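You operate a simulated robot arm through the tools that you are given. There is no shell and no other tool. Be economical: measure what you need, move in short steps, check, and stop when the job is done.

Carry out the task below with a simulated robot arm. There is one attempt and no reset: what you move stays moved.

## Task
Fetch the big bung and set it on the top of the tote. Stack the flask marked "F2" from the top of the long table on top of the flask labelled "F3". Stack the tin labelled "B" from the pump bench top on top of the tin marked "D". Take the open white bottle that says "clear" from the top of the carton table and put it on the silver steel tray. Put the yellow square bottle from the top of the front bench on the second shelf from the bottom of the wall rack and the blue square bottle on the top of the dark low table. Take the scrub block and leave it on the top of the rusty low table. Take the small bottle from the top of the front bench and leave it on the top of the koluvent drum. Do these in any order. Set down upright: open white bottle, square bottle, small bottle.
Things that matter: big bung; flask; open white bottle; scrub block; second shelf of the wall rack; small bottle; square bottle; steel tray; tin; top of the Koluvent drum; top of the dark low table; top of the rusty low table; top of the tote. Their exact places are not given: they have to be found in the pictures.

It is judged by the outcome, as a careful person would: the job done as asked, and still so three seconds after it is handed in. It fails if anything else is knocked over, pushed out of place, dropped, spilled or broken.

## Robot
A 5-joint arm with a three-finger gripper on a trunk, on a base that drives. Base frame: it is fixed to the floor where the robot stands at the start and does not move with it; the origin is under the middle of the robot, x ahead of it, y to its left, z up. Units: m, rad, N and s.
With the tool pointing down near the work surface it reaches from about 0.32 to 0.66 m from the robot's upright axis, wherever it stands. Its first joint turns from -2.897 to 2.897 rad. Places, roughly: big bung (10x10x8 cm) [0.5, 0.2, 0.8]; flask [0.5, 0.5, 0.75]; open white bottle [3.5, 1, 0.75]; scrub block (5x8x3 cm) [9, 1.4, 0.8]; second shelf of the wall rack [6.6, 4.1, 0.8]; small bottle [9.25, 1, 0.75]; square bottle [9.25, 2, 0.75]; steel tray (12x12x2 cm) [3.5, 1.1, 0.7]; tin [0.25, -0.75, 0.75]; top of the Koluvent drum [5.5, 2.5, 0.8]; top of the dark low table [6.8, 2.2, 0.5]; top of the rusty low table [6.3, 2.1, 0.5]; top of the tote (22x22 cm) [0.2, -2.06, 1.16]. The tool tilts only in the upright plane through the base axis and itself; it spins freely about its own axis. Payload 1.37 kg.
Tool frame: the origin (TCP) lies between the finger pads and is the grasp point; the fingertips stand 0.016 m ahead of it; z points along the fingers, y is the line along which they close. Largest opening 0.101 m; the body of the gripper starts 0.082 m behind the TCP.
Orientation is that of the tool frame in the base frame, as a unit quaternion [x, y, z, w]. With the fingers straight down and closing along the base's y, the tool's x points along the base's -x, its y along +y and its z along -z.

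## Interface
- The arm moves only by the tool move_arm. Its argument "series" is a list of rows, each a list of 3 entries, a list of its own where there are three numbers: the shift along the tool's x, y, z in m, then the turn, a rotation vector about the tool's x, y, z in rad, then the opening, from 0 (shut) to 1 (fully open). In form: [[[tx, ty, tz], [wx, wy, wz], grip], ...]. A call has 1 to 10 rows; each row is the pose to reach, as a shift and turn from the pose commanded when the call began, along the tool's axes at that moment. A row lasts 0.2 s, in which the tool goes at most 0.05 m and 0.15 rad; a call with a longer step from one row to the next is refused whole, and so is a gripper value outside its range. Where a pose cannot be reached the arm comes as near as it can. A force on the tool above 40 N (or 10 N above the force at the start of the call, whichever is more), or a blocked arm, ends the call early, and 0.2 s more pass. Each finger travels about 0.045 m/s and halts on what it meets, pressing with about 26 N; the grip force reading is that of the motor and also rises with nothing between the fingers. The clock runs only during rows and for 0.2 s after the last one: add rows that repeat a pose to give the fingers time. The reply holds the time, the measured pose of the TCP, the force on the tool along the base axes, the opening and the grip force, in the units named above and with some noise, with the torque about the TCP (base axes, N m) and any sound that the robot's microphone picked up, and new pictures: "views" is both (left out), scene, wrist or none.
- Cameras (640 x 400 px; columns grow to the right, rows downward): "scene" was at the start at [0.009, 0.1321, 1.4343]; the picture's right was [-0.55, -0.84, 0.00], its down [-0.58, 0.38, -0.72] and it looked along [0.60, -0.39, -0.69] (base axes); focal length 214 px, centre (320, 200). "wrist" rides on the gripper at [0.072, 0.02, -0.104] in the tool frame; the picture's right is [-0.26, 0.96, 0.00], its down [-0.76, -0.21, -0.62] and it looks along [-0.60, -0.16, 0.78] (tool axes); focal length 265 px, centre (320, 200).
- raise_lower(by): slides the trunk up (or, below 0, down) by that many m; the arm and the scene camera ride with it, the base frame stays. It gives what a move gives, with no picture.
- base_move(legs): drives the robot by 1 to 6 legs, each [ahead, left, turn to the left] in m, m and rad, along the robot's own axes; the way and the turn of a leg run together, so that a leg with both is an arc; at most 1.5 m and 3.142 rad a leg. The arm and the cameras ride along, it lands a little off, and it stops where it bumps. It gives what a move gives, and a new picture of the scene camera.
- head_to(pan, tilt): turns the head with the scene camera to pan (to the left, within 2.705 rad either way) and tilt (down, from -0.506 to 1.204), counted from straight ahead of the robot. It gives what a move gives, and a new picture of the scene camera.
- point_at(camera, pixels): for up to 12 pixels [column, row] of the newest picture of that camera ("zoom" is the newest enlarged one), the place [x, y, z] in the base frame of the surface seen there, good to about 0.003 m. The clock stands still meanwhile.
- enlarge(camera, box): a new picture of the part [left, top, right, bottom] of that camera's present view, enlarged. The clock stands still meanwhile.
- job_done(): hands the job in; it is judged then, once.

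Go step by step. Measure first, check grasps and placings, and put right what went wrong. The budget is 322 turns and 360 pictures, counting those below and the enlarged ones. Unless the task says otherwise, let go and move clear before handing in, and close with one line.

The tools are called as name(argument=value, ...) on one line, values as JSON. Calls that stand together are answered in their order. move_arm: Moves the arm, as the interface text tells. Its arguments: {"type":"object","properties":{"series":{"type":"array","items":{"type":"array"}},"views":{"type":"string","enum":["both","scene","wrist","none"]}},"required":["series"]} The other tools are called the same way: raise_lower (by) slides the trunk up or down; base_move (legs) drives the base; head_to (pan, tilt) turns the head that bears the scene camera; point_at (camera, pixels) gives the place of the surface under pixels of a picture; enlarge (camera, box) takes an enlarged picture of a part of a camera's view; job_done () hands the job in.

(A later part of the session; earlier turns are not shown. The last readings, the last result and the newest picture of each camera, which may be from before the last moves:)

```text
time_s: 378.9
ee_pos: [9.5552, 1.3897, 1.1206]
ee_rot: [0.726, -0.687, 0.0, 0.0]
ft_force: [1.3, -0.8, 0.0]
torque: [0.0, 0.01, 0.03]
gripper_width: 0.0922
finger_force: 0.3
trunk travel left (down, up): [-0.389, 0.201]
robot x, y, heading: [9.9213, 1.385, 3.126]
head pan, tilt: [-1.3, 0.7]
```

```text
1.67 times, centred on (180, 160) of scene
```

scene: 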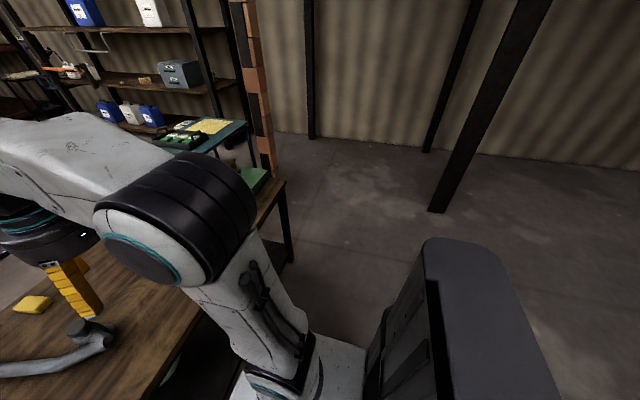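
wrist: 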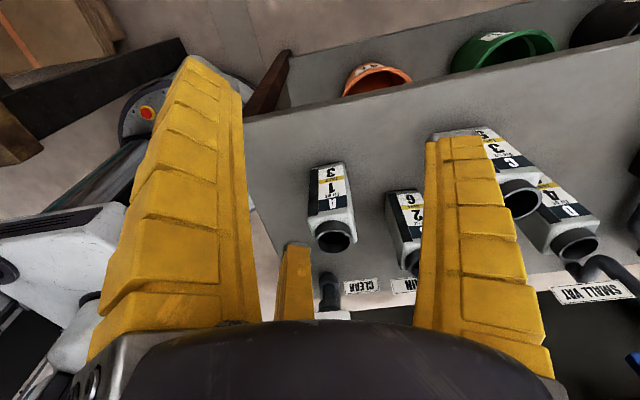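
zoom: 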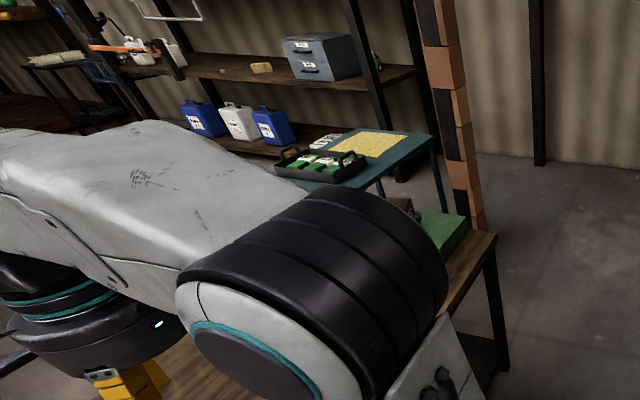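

The bench ends at y 2.21, with room to go round north of the post at (9.03,2.9). The yellow small bottle at (9.19,1.00) is best taken from this side, so I drive to (9.82,1.0).

base_move(legs=[[0.0, 0.38, 0.015], [0.1, 0.0, 0.0]])

move_arm(series=[[[0, 0, 0], [0, 0, -0.15], 0.9], [[0, 0.03, 0], [0, 0, -0.3], 0.9], [[0, 0.06, 0], [0, 0, -0.45], 0.9], [[0, 0.09, 0], [0, 0, -0.6], 0.9], [[0, 0.12, 0], [0, 0, -0.75], 0.9], [[0, 0.15, 0.0], [0, 0, -0.9], 0.9], [[0, 0.15, 0.0], [0, 0, -1.05], 0.9], [[0, 0.15, 0.0], [0, 0, -1.2], 0.9], [[0, 0.15, 0.0], [0, 0, -1.35], 0.9], [[0, 0.15, 0.0], [0, 0, -1.5], 0.9]])

```text
time_s: 382.1
ee_pos: [9.4523, 1.0086, 1.1198]
ee_rot: [0.727, -0.686, 0.0, 0.0]
ft_force: [-1.2, 0.9, -0.1]
torque: [0.04, -0.04, -0.06]
gripper_width: 0.0923
finger_force: 0.4
trunk travel left (down, up): [-0.389, 0.201]
robot x, y, heading: [9.8203, 1.0036, 3.13]
head pan, tilt: [-1.3, 0.7]
```

scene: 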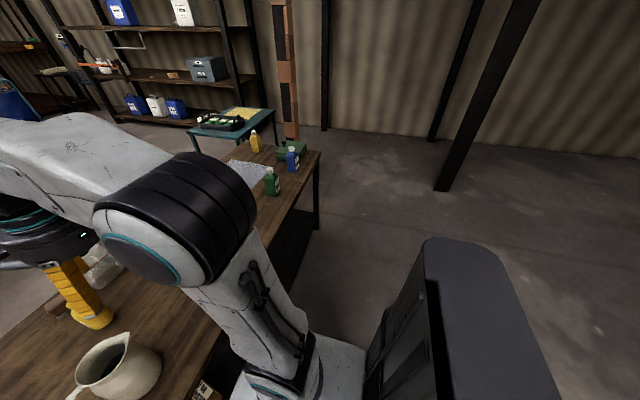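

```text
time_s: 384.3
ee_pos: [9.3044, 0.9979, 1.12]
ee_rot: [1.0, -0.005, 0.0, 0.0]
ft_force: [0.4, 1.0, 0.1]
torque: [0.0, -0.02, -0.01]
gripper_width: 0.092
finger_force: 0.8
trunk travel left (down, up): [-0.389, 0.201]
robot x, y, heading: [9.8221, 1.0014, 3.127]
head pan, tilt: [-1.3, 0.7]
```

scene: 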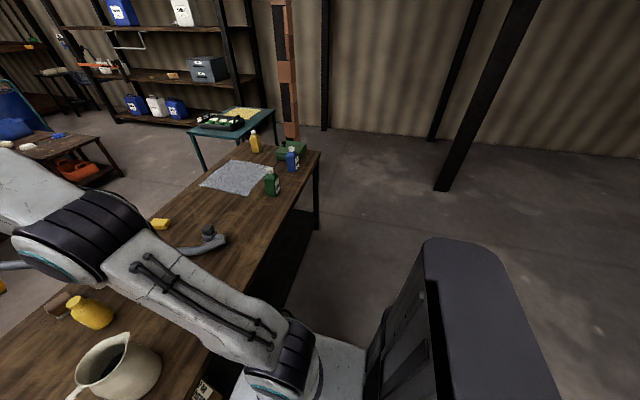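
wrist: 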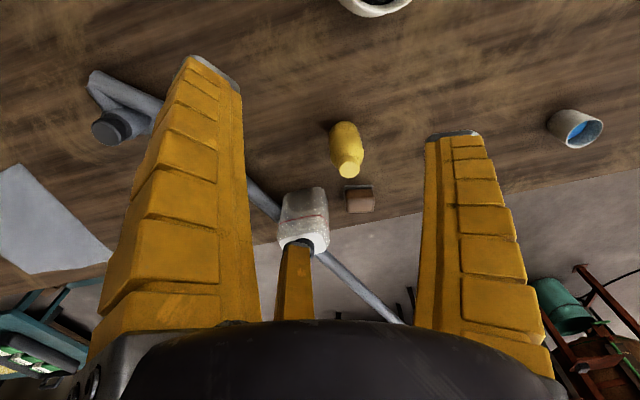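

point_at(camera="wrist", pixels=[[348, 170], [338, 172], [358, 172], [345, 140], [331, 145], [363, 145], [345, 125], [360, 195], [305, 215]])

enlarge(camera="wrist", box=[260, 90, 420, 270])

```text
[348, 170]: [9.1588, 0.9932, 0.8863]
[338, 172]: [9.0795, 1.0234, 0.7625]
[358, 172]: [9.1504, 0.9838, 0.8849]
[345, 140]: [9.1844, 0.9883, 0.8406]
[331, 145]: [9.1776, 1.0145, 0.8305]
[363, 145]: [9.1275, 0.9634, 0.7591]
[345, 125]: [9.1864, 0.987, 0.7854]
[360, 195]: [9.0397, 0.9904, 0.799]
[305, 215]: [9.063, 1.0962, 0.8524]
```

```text
2.22 times, centred on (340, 180) of wrist
```

zoom: 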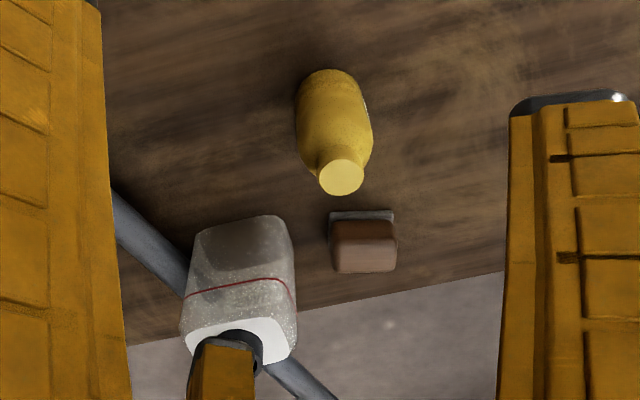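

The bottle's cap is at (9.157,0.993), top z 0.886; it's at the reach limit, so I drive 0.04 closer and lower over it.

base_move(legs=[[0.04, 0.0, 0.0]])

move_arm(series=[[[-0.02, 0.004, 0.04], [0, 0, 0], 0.9], [[-0.05, 0.004, 0.08], [0, 0, 0], 0.9], [[-0.08, 0.004, 0.11], [0, 0, 0], 0.9], [[-0.101, 0.004, 0.14], [0, 0, 0], 0.9], [[-0.101, 0.004, 0.16], [0, 0, 0], 0.9], [[-0.101, 0.004, 0.16], [0, 0, 0], 0.9]], views="wrist")

```text
time_s: 385.3
ee_pos: [9.2755, 0.9997, 1.1185]
ee_rot: [1.0, -0.006, 0.003, 0.0]
ft_force: [-0.5, 0.7, -0.2]
torque: [-0.02, 0.0, 0.0]
gripper_width: 0.0924
finger_force: 1.4
trunk travel left (down, up): [-0.389, 0.201]
robot x, y, heading: [9.793, 1.0013, 3.13]
head pan, tilt: [-1.3, 0.7]
stopped in leg 1: the robot was blocked; the commanded pose is now the measured one
```

scene: 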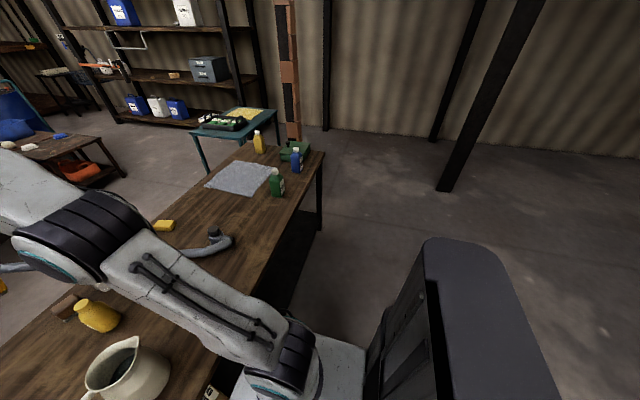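

```text
time_s: 386.7
ee_pos: [9.1727, 0.9963, 0.959]
ee_rot: [1.0, -0.006, 0.002, 0.0]
ft_force: [-0.3, 0.0, -1.0]
torque: [-0.02, -0.01, 0.0]
gripper_width: 0.0917
finger_force: 0.4
trunk travel left (down, up): [-0.389, 0.201]
robot x, y, heading: [9.7966, 1.0032, 3.13]
head pan, tilt: [-1.3, 0.7]
```

wrist: 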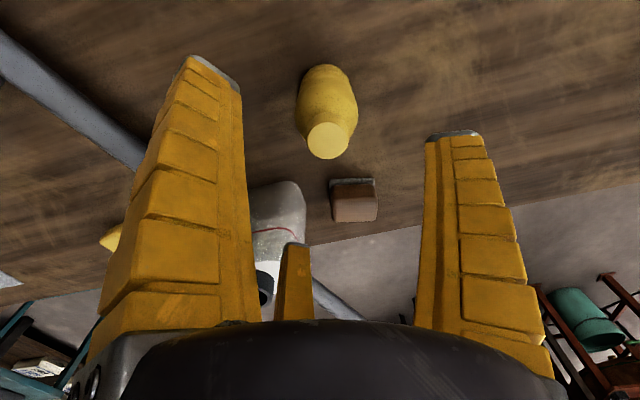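

The base just touched the bench edge and stopped. I measure the bottle cap again.

point_at(camera="wrist", pixels=[[328, 140], [310, 140], [346, 140], [328, 157], [328, 125], [300, 105], [356, 105], [326, 80]])

```text
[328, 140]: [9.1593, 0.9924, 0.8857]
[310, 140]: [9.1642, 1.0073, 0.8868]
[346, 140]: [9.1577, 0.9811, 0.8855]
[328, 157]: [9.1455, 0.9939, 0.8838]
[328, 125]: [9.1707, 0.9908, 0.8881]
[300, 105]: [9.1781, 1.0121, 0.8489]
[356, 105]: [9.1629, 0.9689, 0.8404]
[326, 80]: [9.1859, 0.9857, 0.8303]
```

move_arm(series=[[[-0.0137, 0.003, 0.03], [0, 0, 0], 0.9], [[-0.0137, 0.003, 0.07], [0, 0, 0], 0.9], [[-0.0137, 0.003, 0.105], [0, 0, 0], 0.9], [[-0.0137, 0.003, 0.134], [0, 0, 0], 0.9], [[-0.0137, 0.003, 0.134], [0, 0, 0], 0.9], [[-0.0137, 0.003, 0.134], [0, 0, 0], 0], [[-0.0137, 0.003, 0.134], [0, 0, 0], 0], [[-0.0137, 0.003, 0.134], [0, 0, 0], 0], [[-0.0137, 0.003, 0.134], [0, 0, 0], 0], [[-0.0137, 0.003, 0.134], [0, 0, 0], 0]], views="wrist")

```text
time_s: 388.9
ee_pos: [9.1597, 0.9954, 0.8242]
ee_rot: [1.0, -0.006, 0.001, 0.0]
ft_force: [0.1, -0.5, 1.9]
torque: [0.01, 0.1, 0.02]
gripper_width: 0.0517
finger_force: 26.1
trunk travel left (down, up): [-0.389, 0.201]
robot x, y, heading: [9.7879, 1.0033, 3.133]
head pan, tilt: [-1.3, 0.7]
```

wrist: 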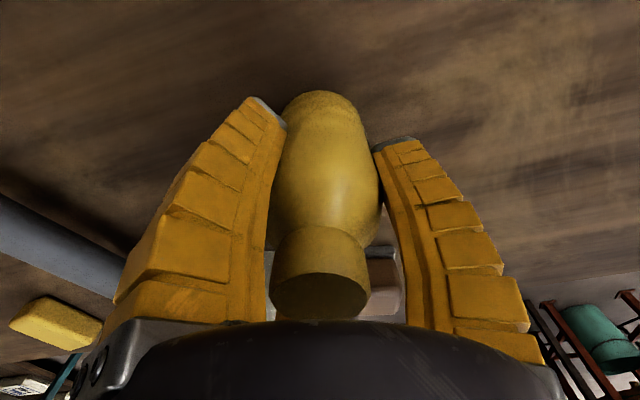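

The bottle is gripped at 0.052 m. I lift it and pull it in.

move_arm(series=[[[0, 0, -0.03], [0, 0, 0], 0], [[0, 0, -0.07], [0, 0, 0], 0], [[0, 0, -0.11], [0, 0, 0], 0], [[0, 0, -0.15], [0, 0, 0], 0], [[0.03, 0, -0.19], [0, 0, 0], 0], [[0.07, 0, -0.21], [0, 0, 0], 0], [[0.11, 0, -0.23], [0, 0, 0], 0], [[0.15, 0, -0.25], [0, 0, 0], 0], [[0.19, 0, -0.27], [0, 0, 0], 0], [[0.23, 0, -0.28], [0, 0, 0], 0]], views="wrist")

head_to(pan=-1.3, tilt=0.5)

```text
time_s: 391.1
ee_pos: [9.391, 0.99, 1.1057]
ee_rot: [1.0, -0.006, 0.002, 0.001]
ft_force: [-0.9, -0.3, -2.7]
torque: [-0.01, 0.01, 0.0]
gripper_width: 0.052
finger_force: 25.7
out of reach, approached as far as the arm can: row 4
trunk travel left (down, up): [-0.389, 0.201]
robot x, y, heading: [9.7944, 1.0006, 3.128]
head pan, tilt: [-1.3, 0.7]
```

wrist: 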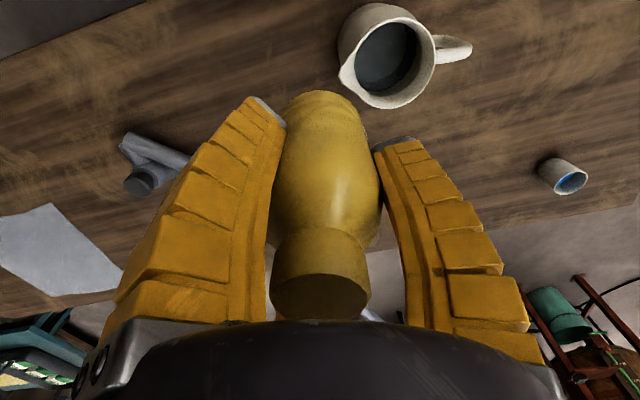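

```text
time_s: 391.8
ee_pos: [9.39, 0.99, 1.1037]
ee_rot: [1.0, -0.006, 0.002, 0.0]
ft_force: [-0.6, -0.1, -2.0]
torque: [-0.03, -0.02, 0.0]
gripper_width: 0.0519
finger_force: 26.1
trunk travel left (down, up): [-0.389, 0.201]
robot x, y, heading: [9.7923, 1.0038, 3.131]
head pan, tilt: [-1.3, 0.499]
```

scene: 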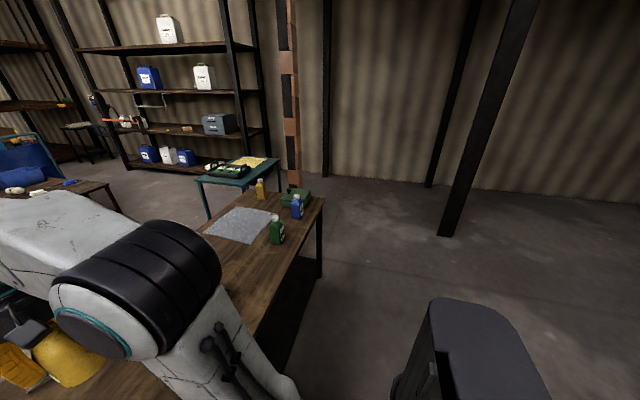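

point_at(camera="scene", pixels=[[267, 150], [215, 160], [200, 132], [205, 90], [150, 163], [130, 165], [240, 162], [270, 185], [207, 215], [292, 180], [30, 190], [105, 205]])

enlarge(camera="scene", box=[0, 0, 340, 240])

```text
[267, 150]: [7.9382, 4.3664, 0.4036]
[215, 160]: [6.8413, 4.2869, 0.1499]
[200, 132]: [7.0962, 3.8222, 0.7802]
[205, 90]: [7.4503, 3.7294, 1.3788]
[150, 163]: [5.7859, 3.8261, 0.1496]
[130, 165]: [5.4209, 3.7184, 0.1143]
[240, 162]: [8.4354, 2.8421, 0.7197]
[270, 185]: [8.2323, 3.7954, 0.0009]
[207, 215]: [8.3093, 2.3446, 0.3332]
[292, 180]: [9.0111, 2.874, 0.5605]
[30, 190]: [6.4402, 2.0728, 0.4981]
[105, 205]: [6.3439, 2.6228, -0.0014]
```

```text
1.67 times, centred on (170, 120) of scene
```

zoom: 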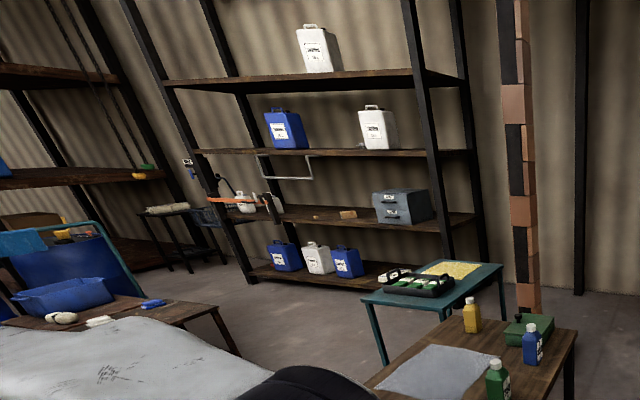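

Route: along the bench's east side, round north of the post at y≈3.5, then west past the cart. I drive it.

base_move(legs=[[-0.13, 0.0, 0.01], [0.0, -1.3, 0.0], [0.0, -1.2, 0.0]])

head_to(pan=0.3, tilt=0.6)

```text
time_s: 404.7
ee_pos: [9.5232, 3.4438, 1.104]
ee_rot: [1.0, -0.004, 0.001, 0.0]
ft_force: [-0.9, 0.4, -1.9]
torque: [0.0, -0.01, 0.0]
gripper_width: 0.052
finger_force: 25.9
trunk travel left (down, up): [-0.389, 0.201]
robot x, y, heading: [9.9252, 3.4557, 3.132]
head pan, tilt: [-1.3, 0.499]
```

scene: 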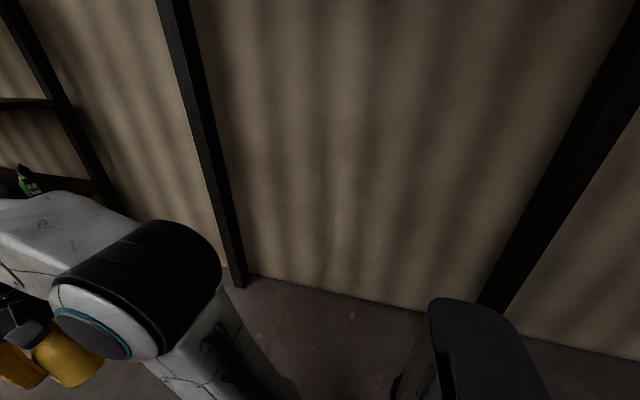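

```text
time_s: 406.4
ee_pos: [9.5233, 3.443, 1.1047]
ee_rot: [1.0, -0.003, 0.002, 0.0]
ft_force: [0.9, -0.1, -2.6]
torque: [-0.01, -0.02, 0.01]
gripper_width: 0.0517
finger_force: 25.6
trunk travel left (down, up): [-0.389, 0.201]
robot x, y, heading: [9.9242, 3.4573, 3.136]
head pan, tilt: [0.3, 0.6]
```

scene: 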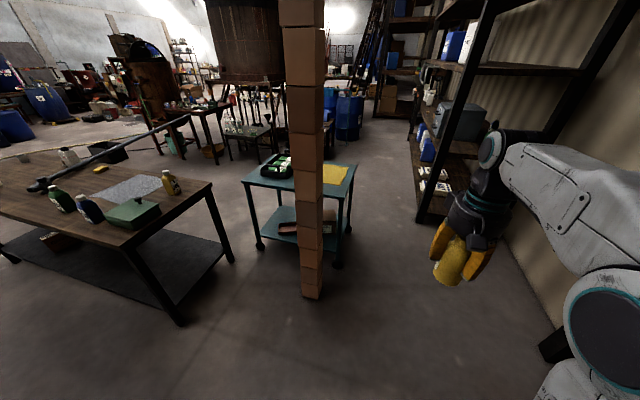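

point_at(camera="scene", pixels=[[322, 290], [302, 285], [337, 262], [348, 230], [258, 245], [425, 218], [230, 258], [215, 185], [440, 200], [243, 182], [195, 100]])

enlarge(camera="scene", box=[180, 70, 420, 220])

```text
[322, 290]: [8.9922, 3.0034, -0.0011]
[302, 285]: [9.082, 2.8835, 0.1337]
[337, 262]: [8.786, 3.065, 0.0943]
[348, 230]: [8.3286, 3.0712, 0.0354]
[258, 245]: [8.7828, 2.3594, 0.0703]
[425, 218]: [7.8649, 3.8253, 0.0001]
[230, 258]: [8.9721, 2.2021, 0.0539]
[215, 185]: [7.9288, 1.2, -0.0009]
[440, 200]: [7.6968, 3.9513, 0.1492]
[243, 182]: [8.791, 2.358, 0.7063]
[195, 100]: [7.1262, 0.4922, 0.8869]
```

```text
2.67 times, centred on (300, 145) of scene
```

zoom: 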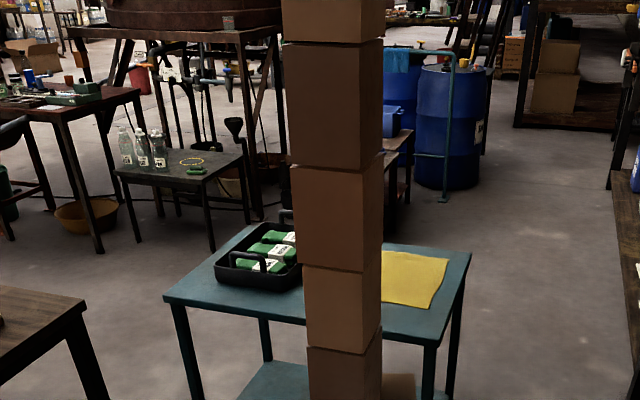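

base_move(legs=[[1.4, 0.06, 0.0], [0.6, 0.35, 0.0], [0.55, 0.25, 0.0]])

head_to(pan=0.35, tilt=0.65)

```text
time_s: 414.8
ee_pos: [8.001, 3.3242, 1.1046]
ee_rot: [1.0, 0.021, 0.004, 0.0]
ft_force: [0.3, 0.4, -2.4]
torque: [-0.01, -0.02, 0.0]
gripper_width: 0.0518
finger_force: 25.7
trunk travel left (down, up): [-0.389, 0.201]
robot x, y, heading: [8.4016, 3.3575, -3.1]
head pan, tilt: [0.3, 0.6]
stopped in leg 2: the robot was blocked; the commanded pose is now the measured one
```

scene: 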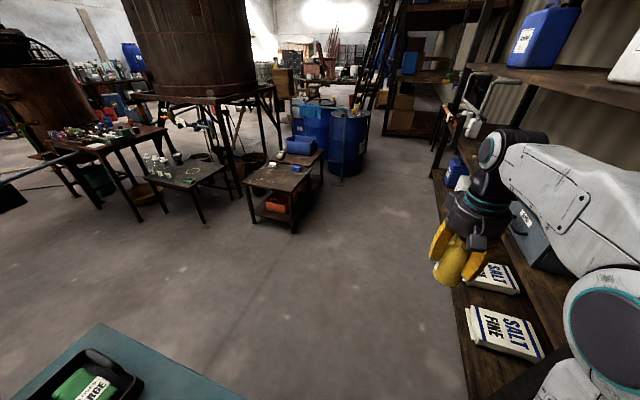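

```text
time_s: 415.4
ee_pos: [8.0009, 3.325, 1.104]
ee_rot: [1.0, 0.02, 0.002, -0.001]
ft_force: [0.5, 0.1, -1.4]
torque: [-0.02, -0.01, 0.02]
gripper_width: 0.0517
finger_force: 25.9
trunk travel left (down, up): [-0.389, 0.201]
robot x, y, heading: [8.3995, 3.3603, -3.098]
head pan, tilt: [0.351, 0.649]
```

scene: 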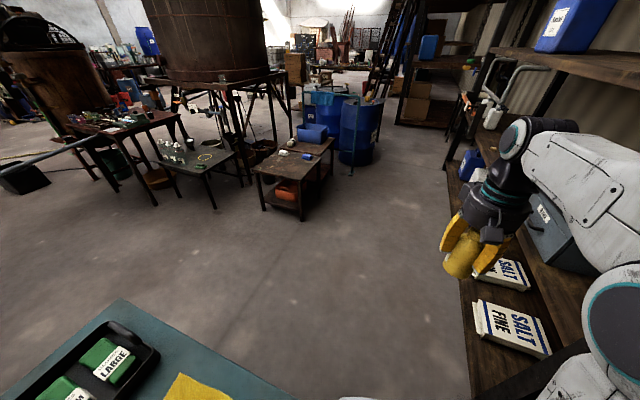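

The base brushed the cart's corner and stopped. I check whether the cart moved.

head_to(pan=1.2, tilt=0.95)

```text
time_s: 416.6
ee_pos: [8.0007, 3.3238, 1.1055]
ee_rot: [1.0, 0.021, 0.002, 0.0]
ft_force: [0.6, 0.6, -2.8]
torque: [0.0, 0.02, -0.02]
gripper_width: 0.052
finger_force: 26.5
trunk travel left (down, up): [-0.389, 0.201]
robot x, y, heading: [8.4017, 3.3577, -3.104]
head pan, tilt: [1.201, 0.949]
```

scene: 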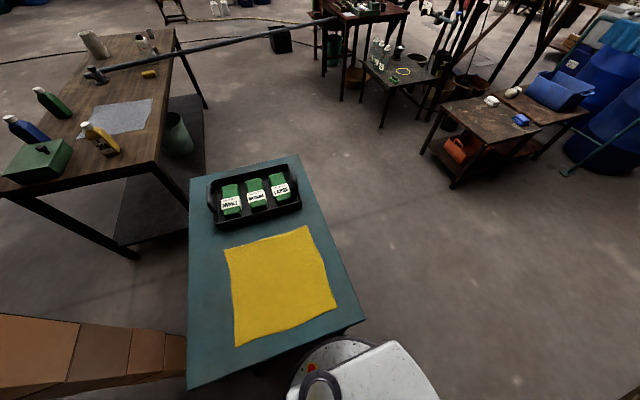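

point_at(camera="scene", pixels=[[364, 318], [188, 388], [300, 157], [191, 178], [135, 255], [10, 178], [42, 175], [95, 140], [150, 74], [480, 125], [570, 110], [400, 75]])

```text
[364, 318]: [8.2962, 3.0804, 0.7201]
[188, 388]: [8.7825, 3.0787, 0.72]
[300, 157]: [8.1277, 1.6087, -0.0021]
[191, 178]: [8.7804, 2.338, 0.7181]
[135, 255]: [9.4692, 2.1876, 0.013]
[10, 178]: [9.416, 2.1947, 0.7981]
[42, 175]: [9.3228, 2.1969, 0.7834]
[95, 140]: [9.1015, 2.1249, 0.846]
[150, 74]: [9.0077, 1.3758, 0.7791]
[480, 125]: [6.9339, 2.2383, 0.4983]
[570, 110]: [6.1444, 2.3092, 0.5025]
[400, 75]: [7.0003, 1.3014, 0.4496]
```

The cart is where it was. I sidestep right, then go on west and stop near (7.3,2.9).

base_move(legs=[[0.0, -0.04, -0.04], [0.55, 0.0, 0.0], [0.5, 0.35, 0.0]])

head_to(pan=0.3, tilt=0.75)

```text
time_s: 423.4
ee_pos: [6.9291, 3.0236, 1.1053]
ee_rot: [1.0, 0.005, 0.003, 0.0]
ft_force: [-0.8, 0.2, -2.1]
torque: [0.01, -0.01, -0.06]
gripper_width: 0.0519
finger_force: 26.1
trunk travel left (down, up): [-0.389, 0.201]
robot x, y, heading: [7.3331, 3.0457, -3.135]
head pan, tilt: [1.201, 0.949]
```

scene: 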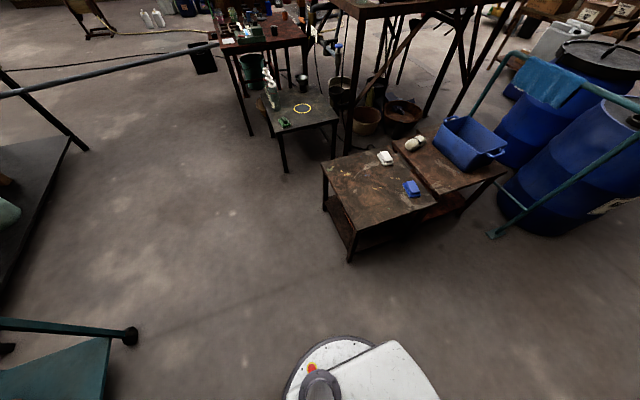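

```text
time_s: 424.6
ee_pos: [6.9302, 3.0236, 1.106]
ee_rot: [1.0, 0.005, 0.003, 0.0]
ft_force: [-0.1, 0.0, -2.6]
torque: [-0.02, 0.0, -0.01]
gripper_width: 0.0519
finger_force: 26.1
trunk travel left (down, up): [-0.389, 0.201]
robot x, y, heading: [7.3344, 3.043, -3.136]
head pan, tilt: [0.3, 0.75]
```

scene: 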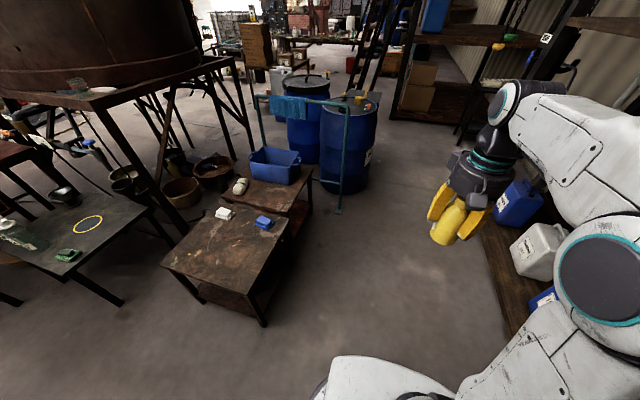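

enlarge(camera="scene", box=[150, 60, 410, 330])

point_at(camera="scene", pixels=[[345, 105], [305, 82], [368, 100], [322, 105], [215, 260], [260, 195], [225, 213], [263, 222], [240, 185], [340, 210], [275, 170], [162, 265]])

```text
1.48 times, centred on (280, 195) of scene
```

zoom: 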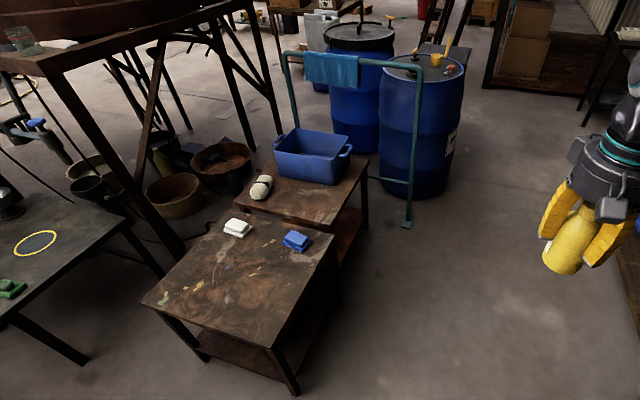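

```text
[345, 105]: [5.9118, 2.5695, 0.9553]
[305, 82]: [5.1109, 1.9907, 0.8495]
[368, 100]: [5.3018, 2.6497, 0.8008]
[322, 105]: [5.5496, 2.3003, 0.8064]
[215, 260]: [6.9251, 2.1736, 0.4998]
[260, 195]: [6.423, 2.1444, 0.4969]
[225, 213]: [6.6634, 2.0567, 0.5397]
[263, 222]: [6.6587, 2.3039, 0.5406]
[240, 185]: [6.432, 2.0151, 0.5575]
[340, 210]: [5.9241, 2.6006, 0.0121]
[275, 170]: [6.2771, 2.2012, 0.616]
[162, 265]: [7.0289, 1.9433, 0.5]
```

The nearer low table (x≈6.8) is the dark one, the further (x≈6.3) rusty; the drum with bits on its lid at (5.5,2.5), top z 0.80, should be Koluvent. I drive to its north side and face it.

base_move(legs=[[0.9, -0.07, 0.0], [0.85, 0.0, 0.0], [0.0, 0.0, 1.565]])

head_to(pan=0.1, tilt=0.9)

```text
time_s: 437.1
ee_pos: [5.6272, 2.6979, 1.1046]
ee_rot: [0.7, 0.714, 0.002, -0.002]
ft_force: [-0.1, 0.5, -3.0]
torque: [0.01, 0.0, 0.0]
gripper_width: 0.0519
finger_force: 26.4
trunk travel left (down, up): [-0.389, 0.201]
robot x, y, heading: [5.6039, 3.0987, -1.557]
head pan, tilt: [0.3, 0.75]
```

scene: 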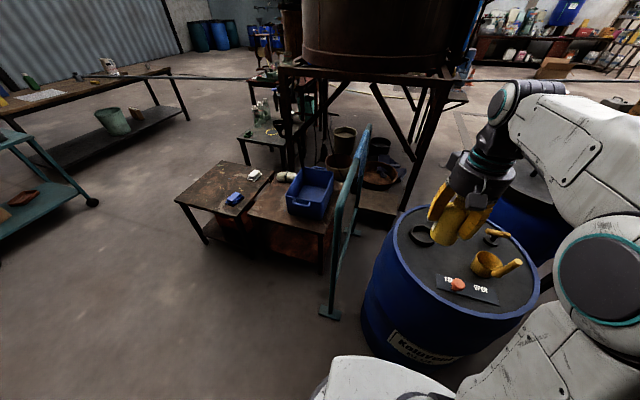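

```text
time_s: 437.9
ee_pos: [5.6271, 2.6983, 1.1049]
ee_rot: [0.7, 0.714, 0.002, -0.001]
ft_force: [0.9, -0.4, -2.5]
torque: [0.02, 0.01, 0.03]
gripper_width: 0.0518
finger_force: 26.0
trunk travel left (down, up): [-0.389, 0.201]
robot x, y, heading: [5.6003, 3.1004, -1.552]
head pan, tilt: [0.099, 0.901]
```

scene: 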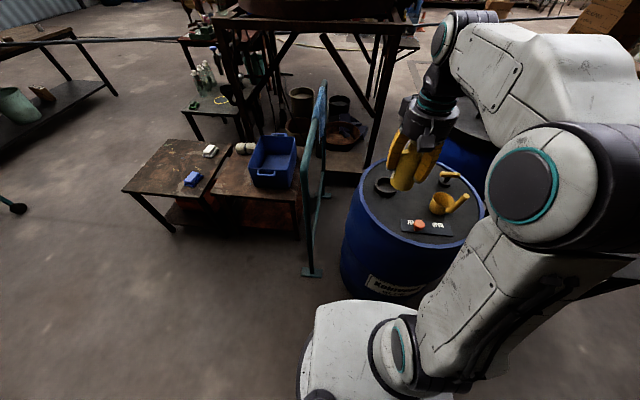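

The drum is labelled Koluvent. I enlarge its lid and measure the free spots.

enlarge(camera="scene", box=[330, 140, 500, 300])

point_at(camera="scene", pixels=[[384, 187], [375, 205], [385, 210], [412, 232], [440, 205], [450, 180], [360, 200], [395, 200], [420, 205], [415, 180], [480, 215], [370, 225]])

```text
2.50 times, centred on (415, 220) of scene
```

zoom: 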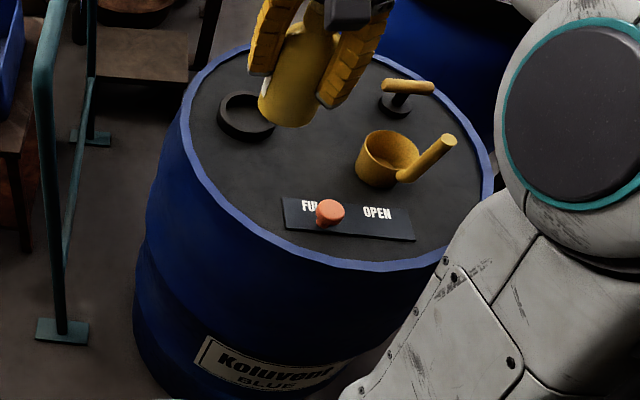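

```text
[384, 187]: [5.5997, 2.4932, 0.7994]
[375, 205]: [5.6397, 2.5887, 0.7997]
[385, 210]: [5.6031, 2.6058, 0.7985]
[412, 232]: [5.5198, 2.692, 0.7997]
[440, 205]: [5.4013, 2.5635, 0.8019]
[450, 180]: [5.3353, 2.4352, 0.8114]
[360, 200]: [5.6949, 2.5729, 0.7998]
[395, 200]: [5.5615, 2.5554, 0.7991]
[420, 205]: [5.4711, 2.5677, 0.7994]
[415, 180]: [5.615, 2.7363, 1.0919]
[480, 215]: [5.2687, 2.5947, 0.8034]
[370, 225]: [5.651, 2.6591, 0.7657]
```

The lid is free around (5.555,2.585). I carry the bottle there and lower to just above the lid.

move_arm(series=[[[-0.028, -0.018, 0.02], [0, 0, 0], 0], [[-0.056, -0.037, 0.04], [0, 0, 0], 0], [[-0.084, -0.055, 0.07], [0, 0, 0], 0], [[-0.1115, -0.0743, 0.1], [0, 0, 0], 0], [[-0.1115, -0.0743, 0.145], [0, 0, 0], 0], [[-0.1115, -0.0743, 0.19], [0, 0, 0], 0], [[-0.1115, -0.0743, 0.225], [0, 0, 0], 0], [[-0.1115, -0.0743, 0.225], [0, 0, 0], 0]])

```text
time_s: 439.7
ee_pos: [5.5567, 2.5851, 0.879]
ee_rot: [0.701, 0.714, 0.002, -0.002]
ft_force: [0.0, 0.9, -2.4]
torque: [0.0, -0.01, -0.01]
gripper_width: 0.0521
finger_force: 26.5
trunk travel left (down, up): [-0.389, 0.201]
robot x, y, heading: [5.6014, 3.0968, -1.555]
head pan, tilt: [0.099, 0.901]
```

scene: 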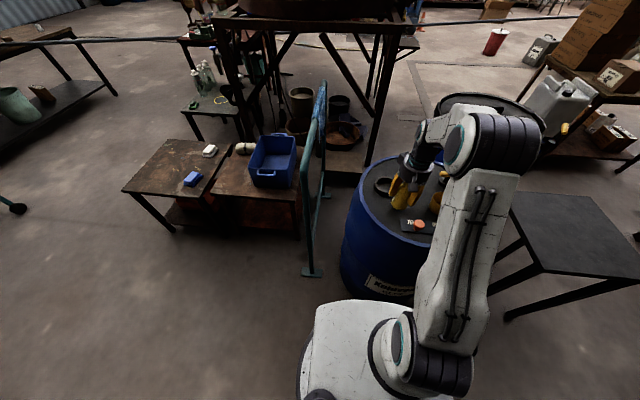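
wrist: 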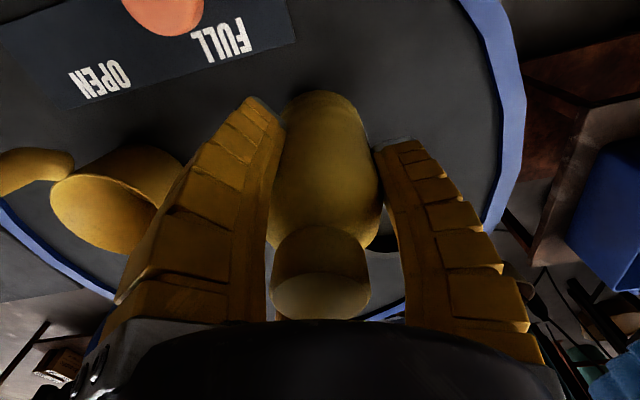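

The spot is clear of ring, cup and plate. I lower to contact.

move_arm(series=[[[0, 0, 0.006], [0, 0, 0], 0], [[0, 0, 0.01], [0, 0, 0], 0], [[0, 0, 0.012], [0, 0, 0], 0], [[0, 0, 0.014], [0, 0, 0], 0], [[0, 0, 0.016], [0, 0, 0], 0]], views="none")

```text
time_s: 440.9
ee_pos: [5.5559, 2.5865, 0.8654]
ee_rot: [0.701, 0.713, 0.002, -0.001]
ft_force: [-0.7, 2.1, 7.4]
torque: [-0.01, -0.01, 0.03]
gripper_width: 0.0515
finger_force: 25.7
trunk travel left (down, up): [-0.389, 0.201]
robot x, y, heading: [5.6018, 3.0998, -1.55]
head pan, tilt: [0.099, 0.901]
```

move_arm(series=[[[0, 0, -0.001], [0, 0, 0], 0.6], [[0, 0, -0.001], [0, 0, 0], 0.68], [[0, 0, -0.001], [0, 0, 0], 0.68], [[0, 0, -0.03], [0, 0, 0], 0.68], [[0, 0, -0.07], [0, 0, 0], 0.68], [[0, 0, -0.11], [0, 0, 0], 0.68], [[0, 0, -0.15], [0, 0, 0], 0.8], [[0.03, 0, -0.19], [0, 0, 0], 0.9], [[0.06, 0.01, -0.22], [0, 0, 0], 0.9], [[0.1, 0.02, -0.24], [0, 0, 0], 0.9]])

```text
time_s: 443.1
ee_pos: [5.5737, 2.6874, 1.1018]
ee_rot: [0.7, 0.714, 0.002, -0.001]
ft_force: [-0.6, 0.1, -0.6]
torque: [-0.02, -0.02, -0.01]
gripper_width: 0.092
finger_force: 0.9
trunk travel left (down, up): [-0.389, 0.201]
robot x, y, heading: [5.6005, 3.0987, -1.554]
head pan, tilt: [0.099, 0.901]
```

scene: 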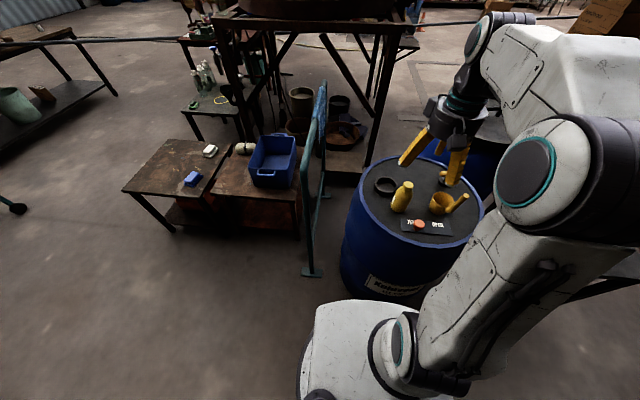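
wrist: 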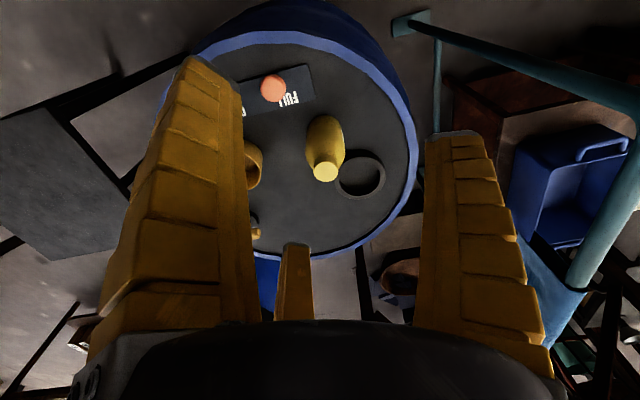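

The small bottle stands upright on the drum. Next the scrub block: I drive to the front bench's west side near (8.6,1.65), facing +x.

base_move(legs=[[0.0, 0.0, 1.554], [1.45, -0.03, 0.0], [0.7, -0.65, 0.0], [0.55, -0.6, 0.0]])

head_to(pan=0.0, tilt=0.8)

```text
time_s: 462.5
ee_pos: [8.6557, 1.745, 1.1008]
ee_rot: [0.013, 1.0, 0.001, -0.003]
ft_force: [0.9, 0.1, 0.9]
torque: [0.03, -0.03, -0.02]
gripper_width: 0.0921
finger_force: 1.2
trunk travel left (down, up): [-0.389, 0.201]
robot x, y, heading: [8.2423, 1.7945, -0.027]
head pan, tilt: [0.099, 0.901]
```

scene: 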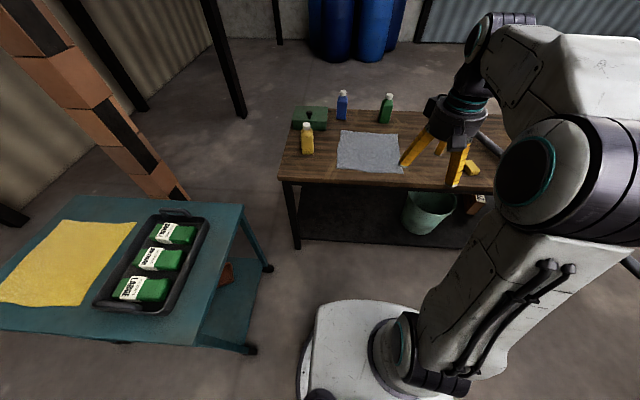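

```text
time_s: 463.2
ee_pos: [8.6563, 1.7438, 1.1002]
ee_rot: [0.014, 1.0, 0.0, -0.003]
ft_force: [0.3, -0.3, -0.7]
torque: [0.01, 0.01, -0.01]
gripper_width: 0.0921
finger_force: 0.7
trunk travel left (down, up): [-0.389, 0.201]
robot x, y, heading: [8.2438, 1.792, -0.032]
head pan, tilt: [0.0, 0.799]
```

scene: 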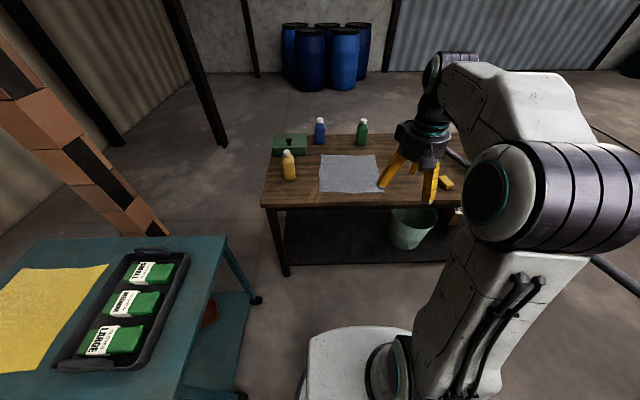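

point_at(camera="scene", pixels=[[289, 165], [288, 155], [319, 132], [320, 122], [361, 135], [446, 183], [350, 175], [290, 140], [410, 225], [270, 205]])

enlarge(camera="scene", box=[250, 100, 480, 220])

```text
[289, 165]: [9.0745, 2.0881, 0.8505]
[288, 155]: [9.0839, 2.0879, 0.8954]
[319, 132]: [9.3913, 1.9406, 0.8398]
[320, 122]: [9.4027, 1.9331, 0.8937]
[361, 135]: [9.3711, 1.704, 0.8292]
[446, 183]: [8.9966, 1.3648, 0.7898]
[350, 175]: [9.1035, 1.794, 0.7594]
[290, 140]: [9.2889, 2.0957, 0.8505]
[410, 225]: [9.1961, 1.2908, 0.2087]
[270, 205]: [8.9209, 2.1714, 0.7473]
```

```text
2.78 times, centred on (365, 160) of scene
```

zoom: 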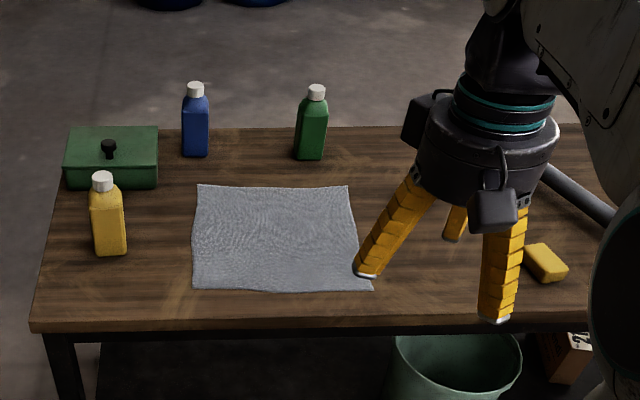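

base_move(legs=[[0.34, -0.29, 0.03]])

move_arm(series=[[[0, 0, 0.03], [0, 0, 0], 0.9]], views="wrist")

```text
time_s: 465.9
ee_pos: [9.0013, 1.4548, 1.1016]
ee_rot: [-0.002, 1.0, 0.0, -0.003]
ft_force: [-0.3, 0.0, -0.5]
torque: [-0.01, 0.02, 0.02]
gripper_width: 0.0919
finger_force: 1.1
trunk travel left (down, up): [-0.389, 0.201]
robot x, y, heading: [8.5884, 1.4922, 0.004]
head pan, tilt: [0.0, 0.799]
```

scene: 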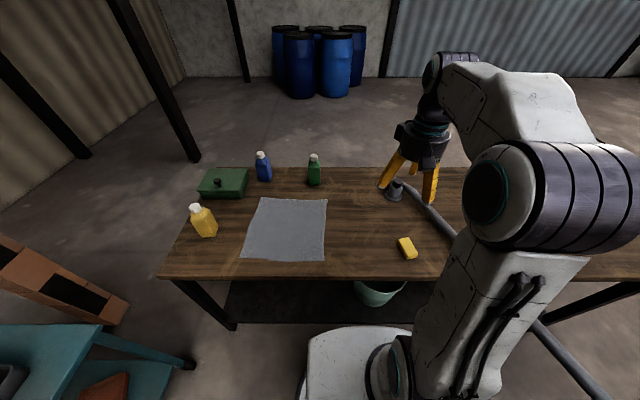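

```text
time_s: 466.3
ee_pos: [9.0006, 1.4529, 1.0723]
ee_rot: [-0.002, 1.0, -0.001, -0.002]
ft_force: [-0.1, 0.0, 0.4]
torque: [0.03, -0.01, -0.01]
gripper_width: 0.0922
finger_force: 0.8
trunk travel left (down, up): [-0.389, 0.201]
robot x, y, heading: [8.5868, 1.4875, 0.003]
head pan, tilt: [0.0, 0.799]
```

wrist: 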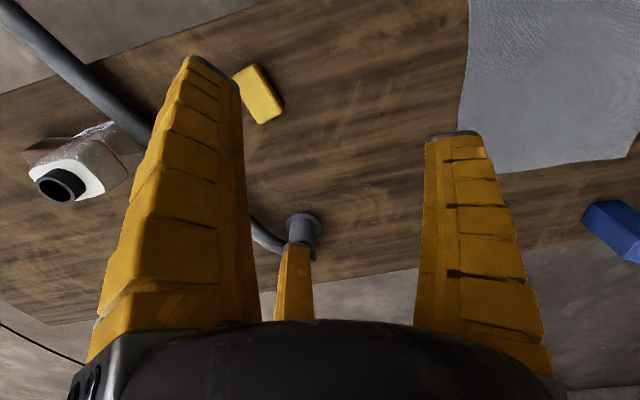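

point_at(camera="wrist", pixels=[[238, 78], [254, 66], [281, 105], [262, 120], [258, 92], [245, 85], [270, 100]])

point_at(camera="scene", pixels=[[399, 240], [411, 238], [418, 253], [405, 258], [406, 246]])

```text
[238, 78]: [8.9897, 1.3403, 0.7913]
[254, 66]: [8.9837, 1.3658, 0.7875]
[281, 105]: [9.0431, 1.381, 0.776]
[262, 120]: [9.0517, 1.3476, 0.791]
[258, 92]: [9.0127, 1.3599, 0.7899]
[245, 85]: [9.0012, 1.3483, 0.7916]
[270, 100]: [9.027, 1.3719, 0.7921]
```

```text
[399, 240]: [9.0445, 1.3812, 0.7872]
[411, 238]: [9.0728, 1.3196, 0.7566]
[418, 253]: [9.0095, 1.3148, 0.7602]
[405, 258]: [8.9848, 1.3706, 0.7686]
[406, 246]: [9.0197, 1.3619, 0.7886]
```

The sponge-like scrub block is centred at (9.017,1.360), top z 0.79, turned about 11°. I align and descend to 5 cm above first.

move_arm(series=[[[-0.008, -0.035, 0.02], [0, 0, -0.09], 0.9], [[-0.0165, -0.07, 0.04], [0, 0, -0.18], 0.9], [[-0.0165, -0.093, 0.08], [0, 0, -0.18], 0.9], [[-0.0165, -0.093, 0.125], [0, 0, -0.18], 0.9], [[-0.0165, -0.093, 0.17], [0, 0, -0.18], 0.9], [[-0.0165, -0.093, 0.21], [0, 0, -0.18], 0.9], [[-0.0165, -0.093, 0.23], [0, 0, -0.18], 0.9], [[-0.0165, -0.093, 0.23], [0, 0, -0.18], 0.9]], views="wrist")

```text
time_s: 468.1
ee_pos: [9.0138, 1.3612, 0.8426]
ee_rot: [-0.092, 0.996, 0.0, -0.002]
ft_force: [-0.4, -1.0, 0.0]
torque: [0.02, -0.03, 0.01]
gripper_width: 0.0919
finger_force: 1.0
trunk travel left (down, up): [-0.389, 0.201]
robot x, y, heading: [8.585, 1.4909, 0.01]
head pan, tilt: [0.0, 0.799]
```

wrist: 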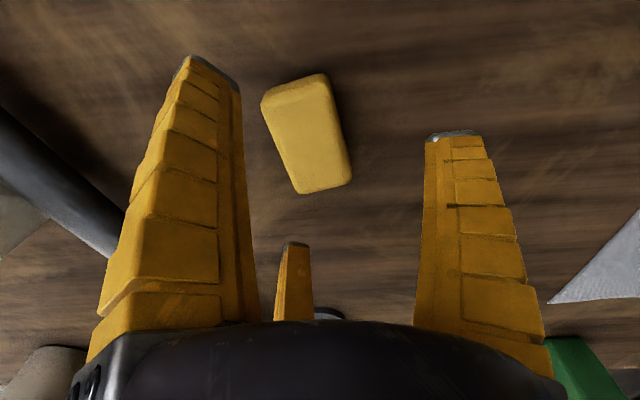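

The block lines up between the fingers. I descend to z 0.778 and close.

move_arm(series=[[[-0.003, 0, 0.03], [0, 0, 0], 0.9], [[-0.003, 0, 0.055], [0, 0, 0], 0.9], [[-0.003, 0, 0.0645], [0, 0, 0], 0.9], [[-0.003, 0, 0.0645], [0, 0, 0], 0.4], [[-0.003, 0, 0.0645], [0, 0, 0], 0], [[-0.003, 0, 0.0645], [0, 0, 0], 0], [[-0.003, 0, 0.0645], [0, 0, 0], 0], [[-0.003, 0, 0.0645], [0, 0, 0], 0]], views="wrist")

```text
time_s: 469.9
ee_pos: [9.0186, 1.3618, 0.7779]
ee_rot: [-0.092, 0.996, 0.0, -0.002]
ft_force: [0.3, -0.1, -0.9]
torque: [0.02, 0.0, 0.02]
gripper_width: 0.0863
finger_force: 26.6
trunk travel left (down, up): [-0.389, 0.201]
robot x, y, heading: [8.5858, 1.4896, 0.005]
head pan, tilt: [0.0, 0.799]
```

wrist: 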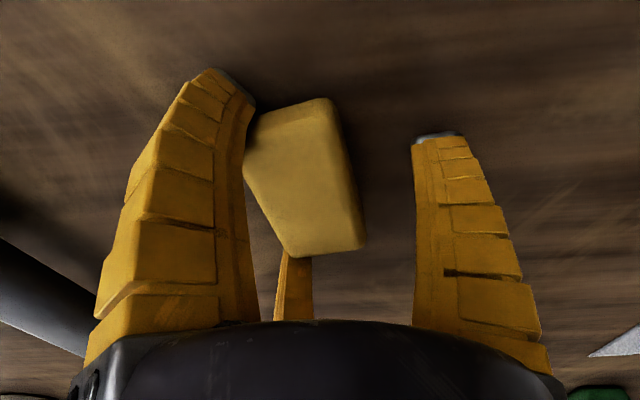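

Only the left finger touches the block (width 0.086), so it is off-centre. I open and rise a little to re-measure.

move_arm(series=[[[0, 0, 0], [0, 0, 0], 0.9], [[0, 0.0, 0], [0, 0, 0], 0.95], [[0, 0, -0.03], [0, 0, 0], 0.95], [[0, 0, -0.07], [0, 0, 0], 0.95], [[0, 0, -0.11], [0, 0, 0], 0.95], [[0, 0, -0.11], [0, 0, 0], 0.95]], views="wrist")

enlarge(camera="wrist", box=[230, 40, 410, 200])

```text
time_s: 471.3
ee_pos: [9.0211, 1.3635, 0.8829]
ee_rot: [-0.092, 0.996, 0.0, -0.003]
ft_force: [0.6, 0.4, -0.8]
torque: [0.01, 0.0, -0.01]
gripper_width: 0.0966
finger_force: 0.1
trunk travel left (down, up): [-0.389, 0.201]
robot x, y, heading: [8.587, 1.4934, 0.003]
head pan, tilt: [0.0, 0.799]
```

wrist: 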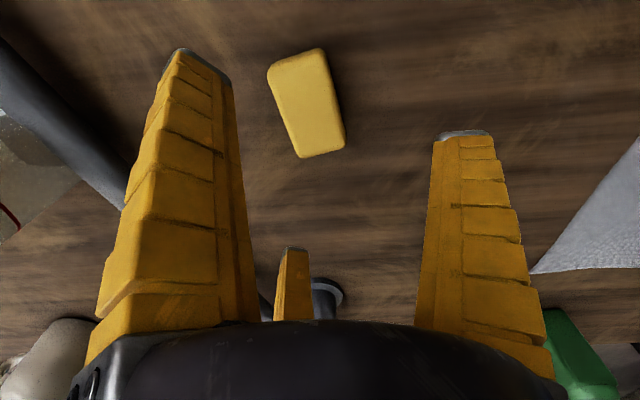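

```text
2.50 times, centred on (320, 120) of wrist
```

zoom: 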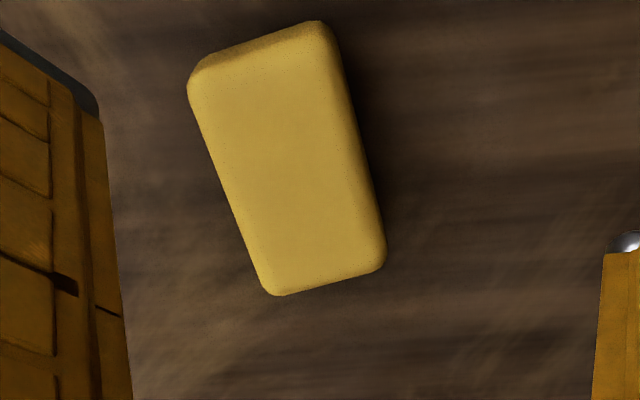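

point_at(camera="zoom", pixels=[[210, 72], [318, 38], [372, 262], [272, 282], [290, 160], [225, 170], [350, 150], [265, 55], [322, 275]])

```text
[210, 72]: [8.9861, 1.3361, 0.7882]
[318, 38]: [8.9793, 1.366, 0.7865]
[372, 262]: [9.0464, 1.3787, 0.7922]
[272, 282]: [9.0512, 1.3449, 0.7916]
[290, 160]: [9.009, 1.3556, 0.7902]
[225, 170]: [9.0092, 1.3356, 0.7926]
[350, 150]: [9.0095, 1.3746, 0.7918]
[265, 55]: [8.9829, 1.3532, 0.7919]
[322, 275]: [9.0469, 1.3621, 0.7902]
```

Measured centre is about (9.016,1.356), yet contact shows it lies ~2 cm toward the left finger. I shift tool -y by 0.018, descend and close again.

move_arm(series=[[[0.004, -0.018, 0.03], [0, 0, 0], 0.95], [[0.004, -0.018, 0.07], [0, 0, 0], 0.95], [[0.004, -0.018, 0.104], [0, 0, 0], 0.95], [[0.004, -0.018, 0.104], [0, 0, 0], 0.95], [[0.004, -0.018, 0.104], [0, 0, 0], 0.5], [[0.004, -0.018, 0.104], [0, 0, 0], 0.3], [[0.004, -0.018, 0.104], [0, 0, 0], 0.2], [[0.004, -0.018, 0.104], [0, 0, 0], 0.2], [[0.004, -0.018, 0.104], [0, 0, 0], 0]], views="wrist")

```text
time_s: 473.3
ee_pos: [9.0183, 1.341, 0.7793]
ee_rot: [-0.092, 0.996, 0.001, -0.001]
ft_force: [-0.6, 0.5, -0.1]
torque: [0.01, -0.01, 0.03]
gripper_width: 0.0632
finger_force: 25.9
trunk travel left (down, up): [-0.389, 0.201]
robot x, y, heading: [8.5849, 1.4885, 0.003]
head pan, tilt: [0.0, 0.799]
```

wrist: 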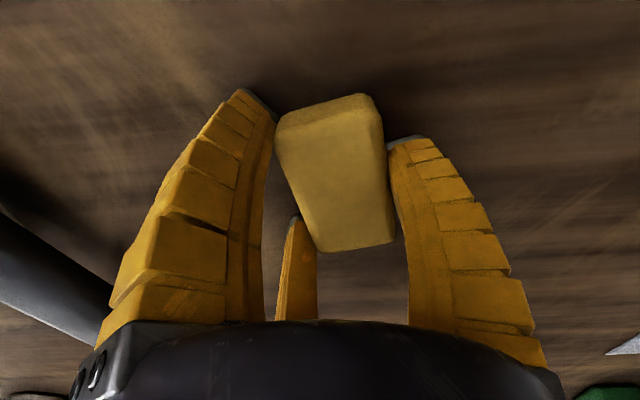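

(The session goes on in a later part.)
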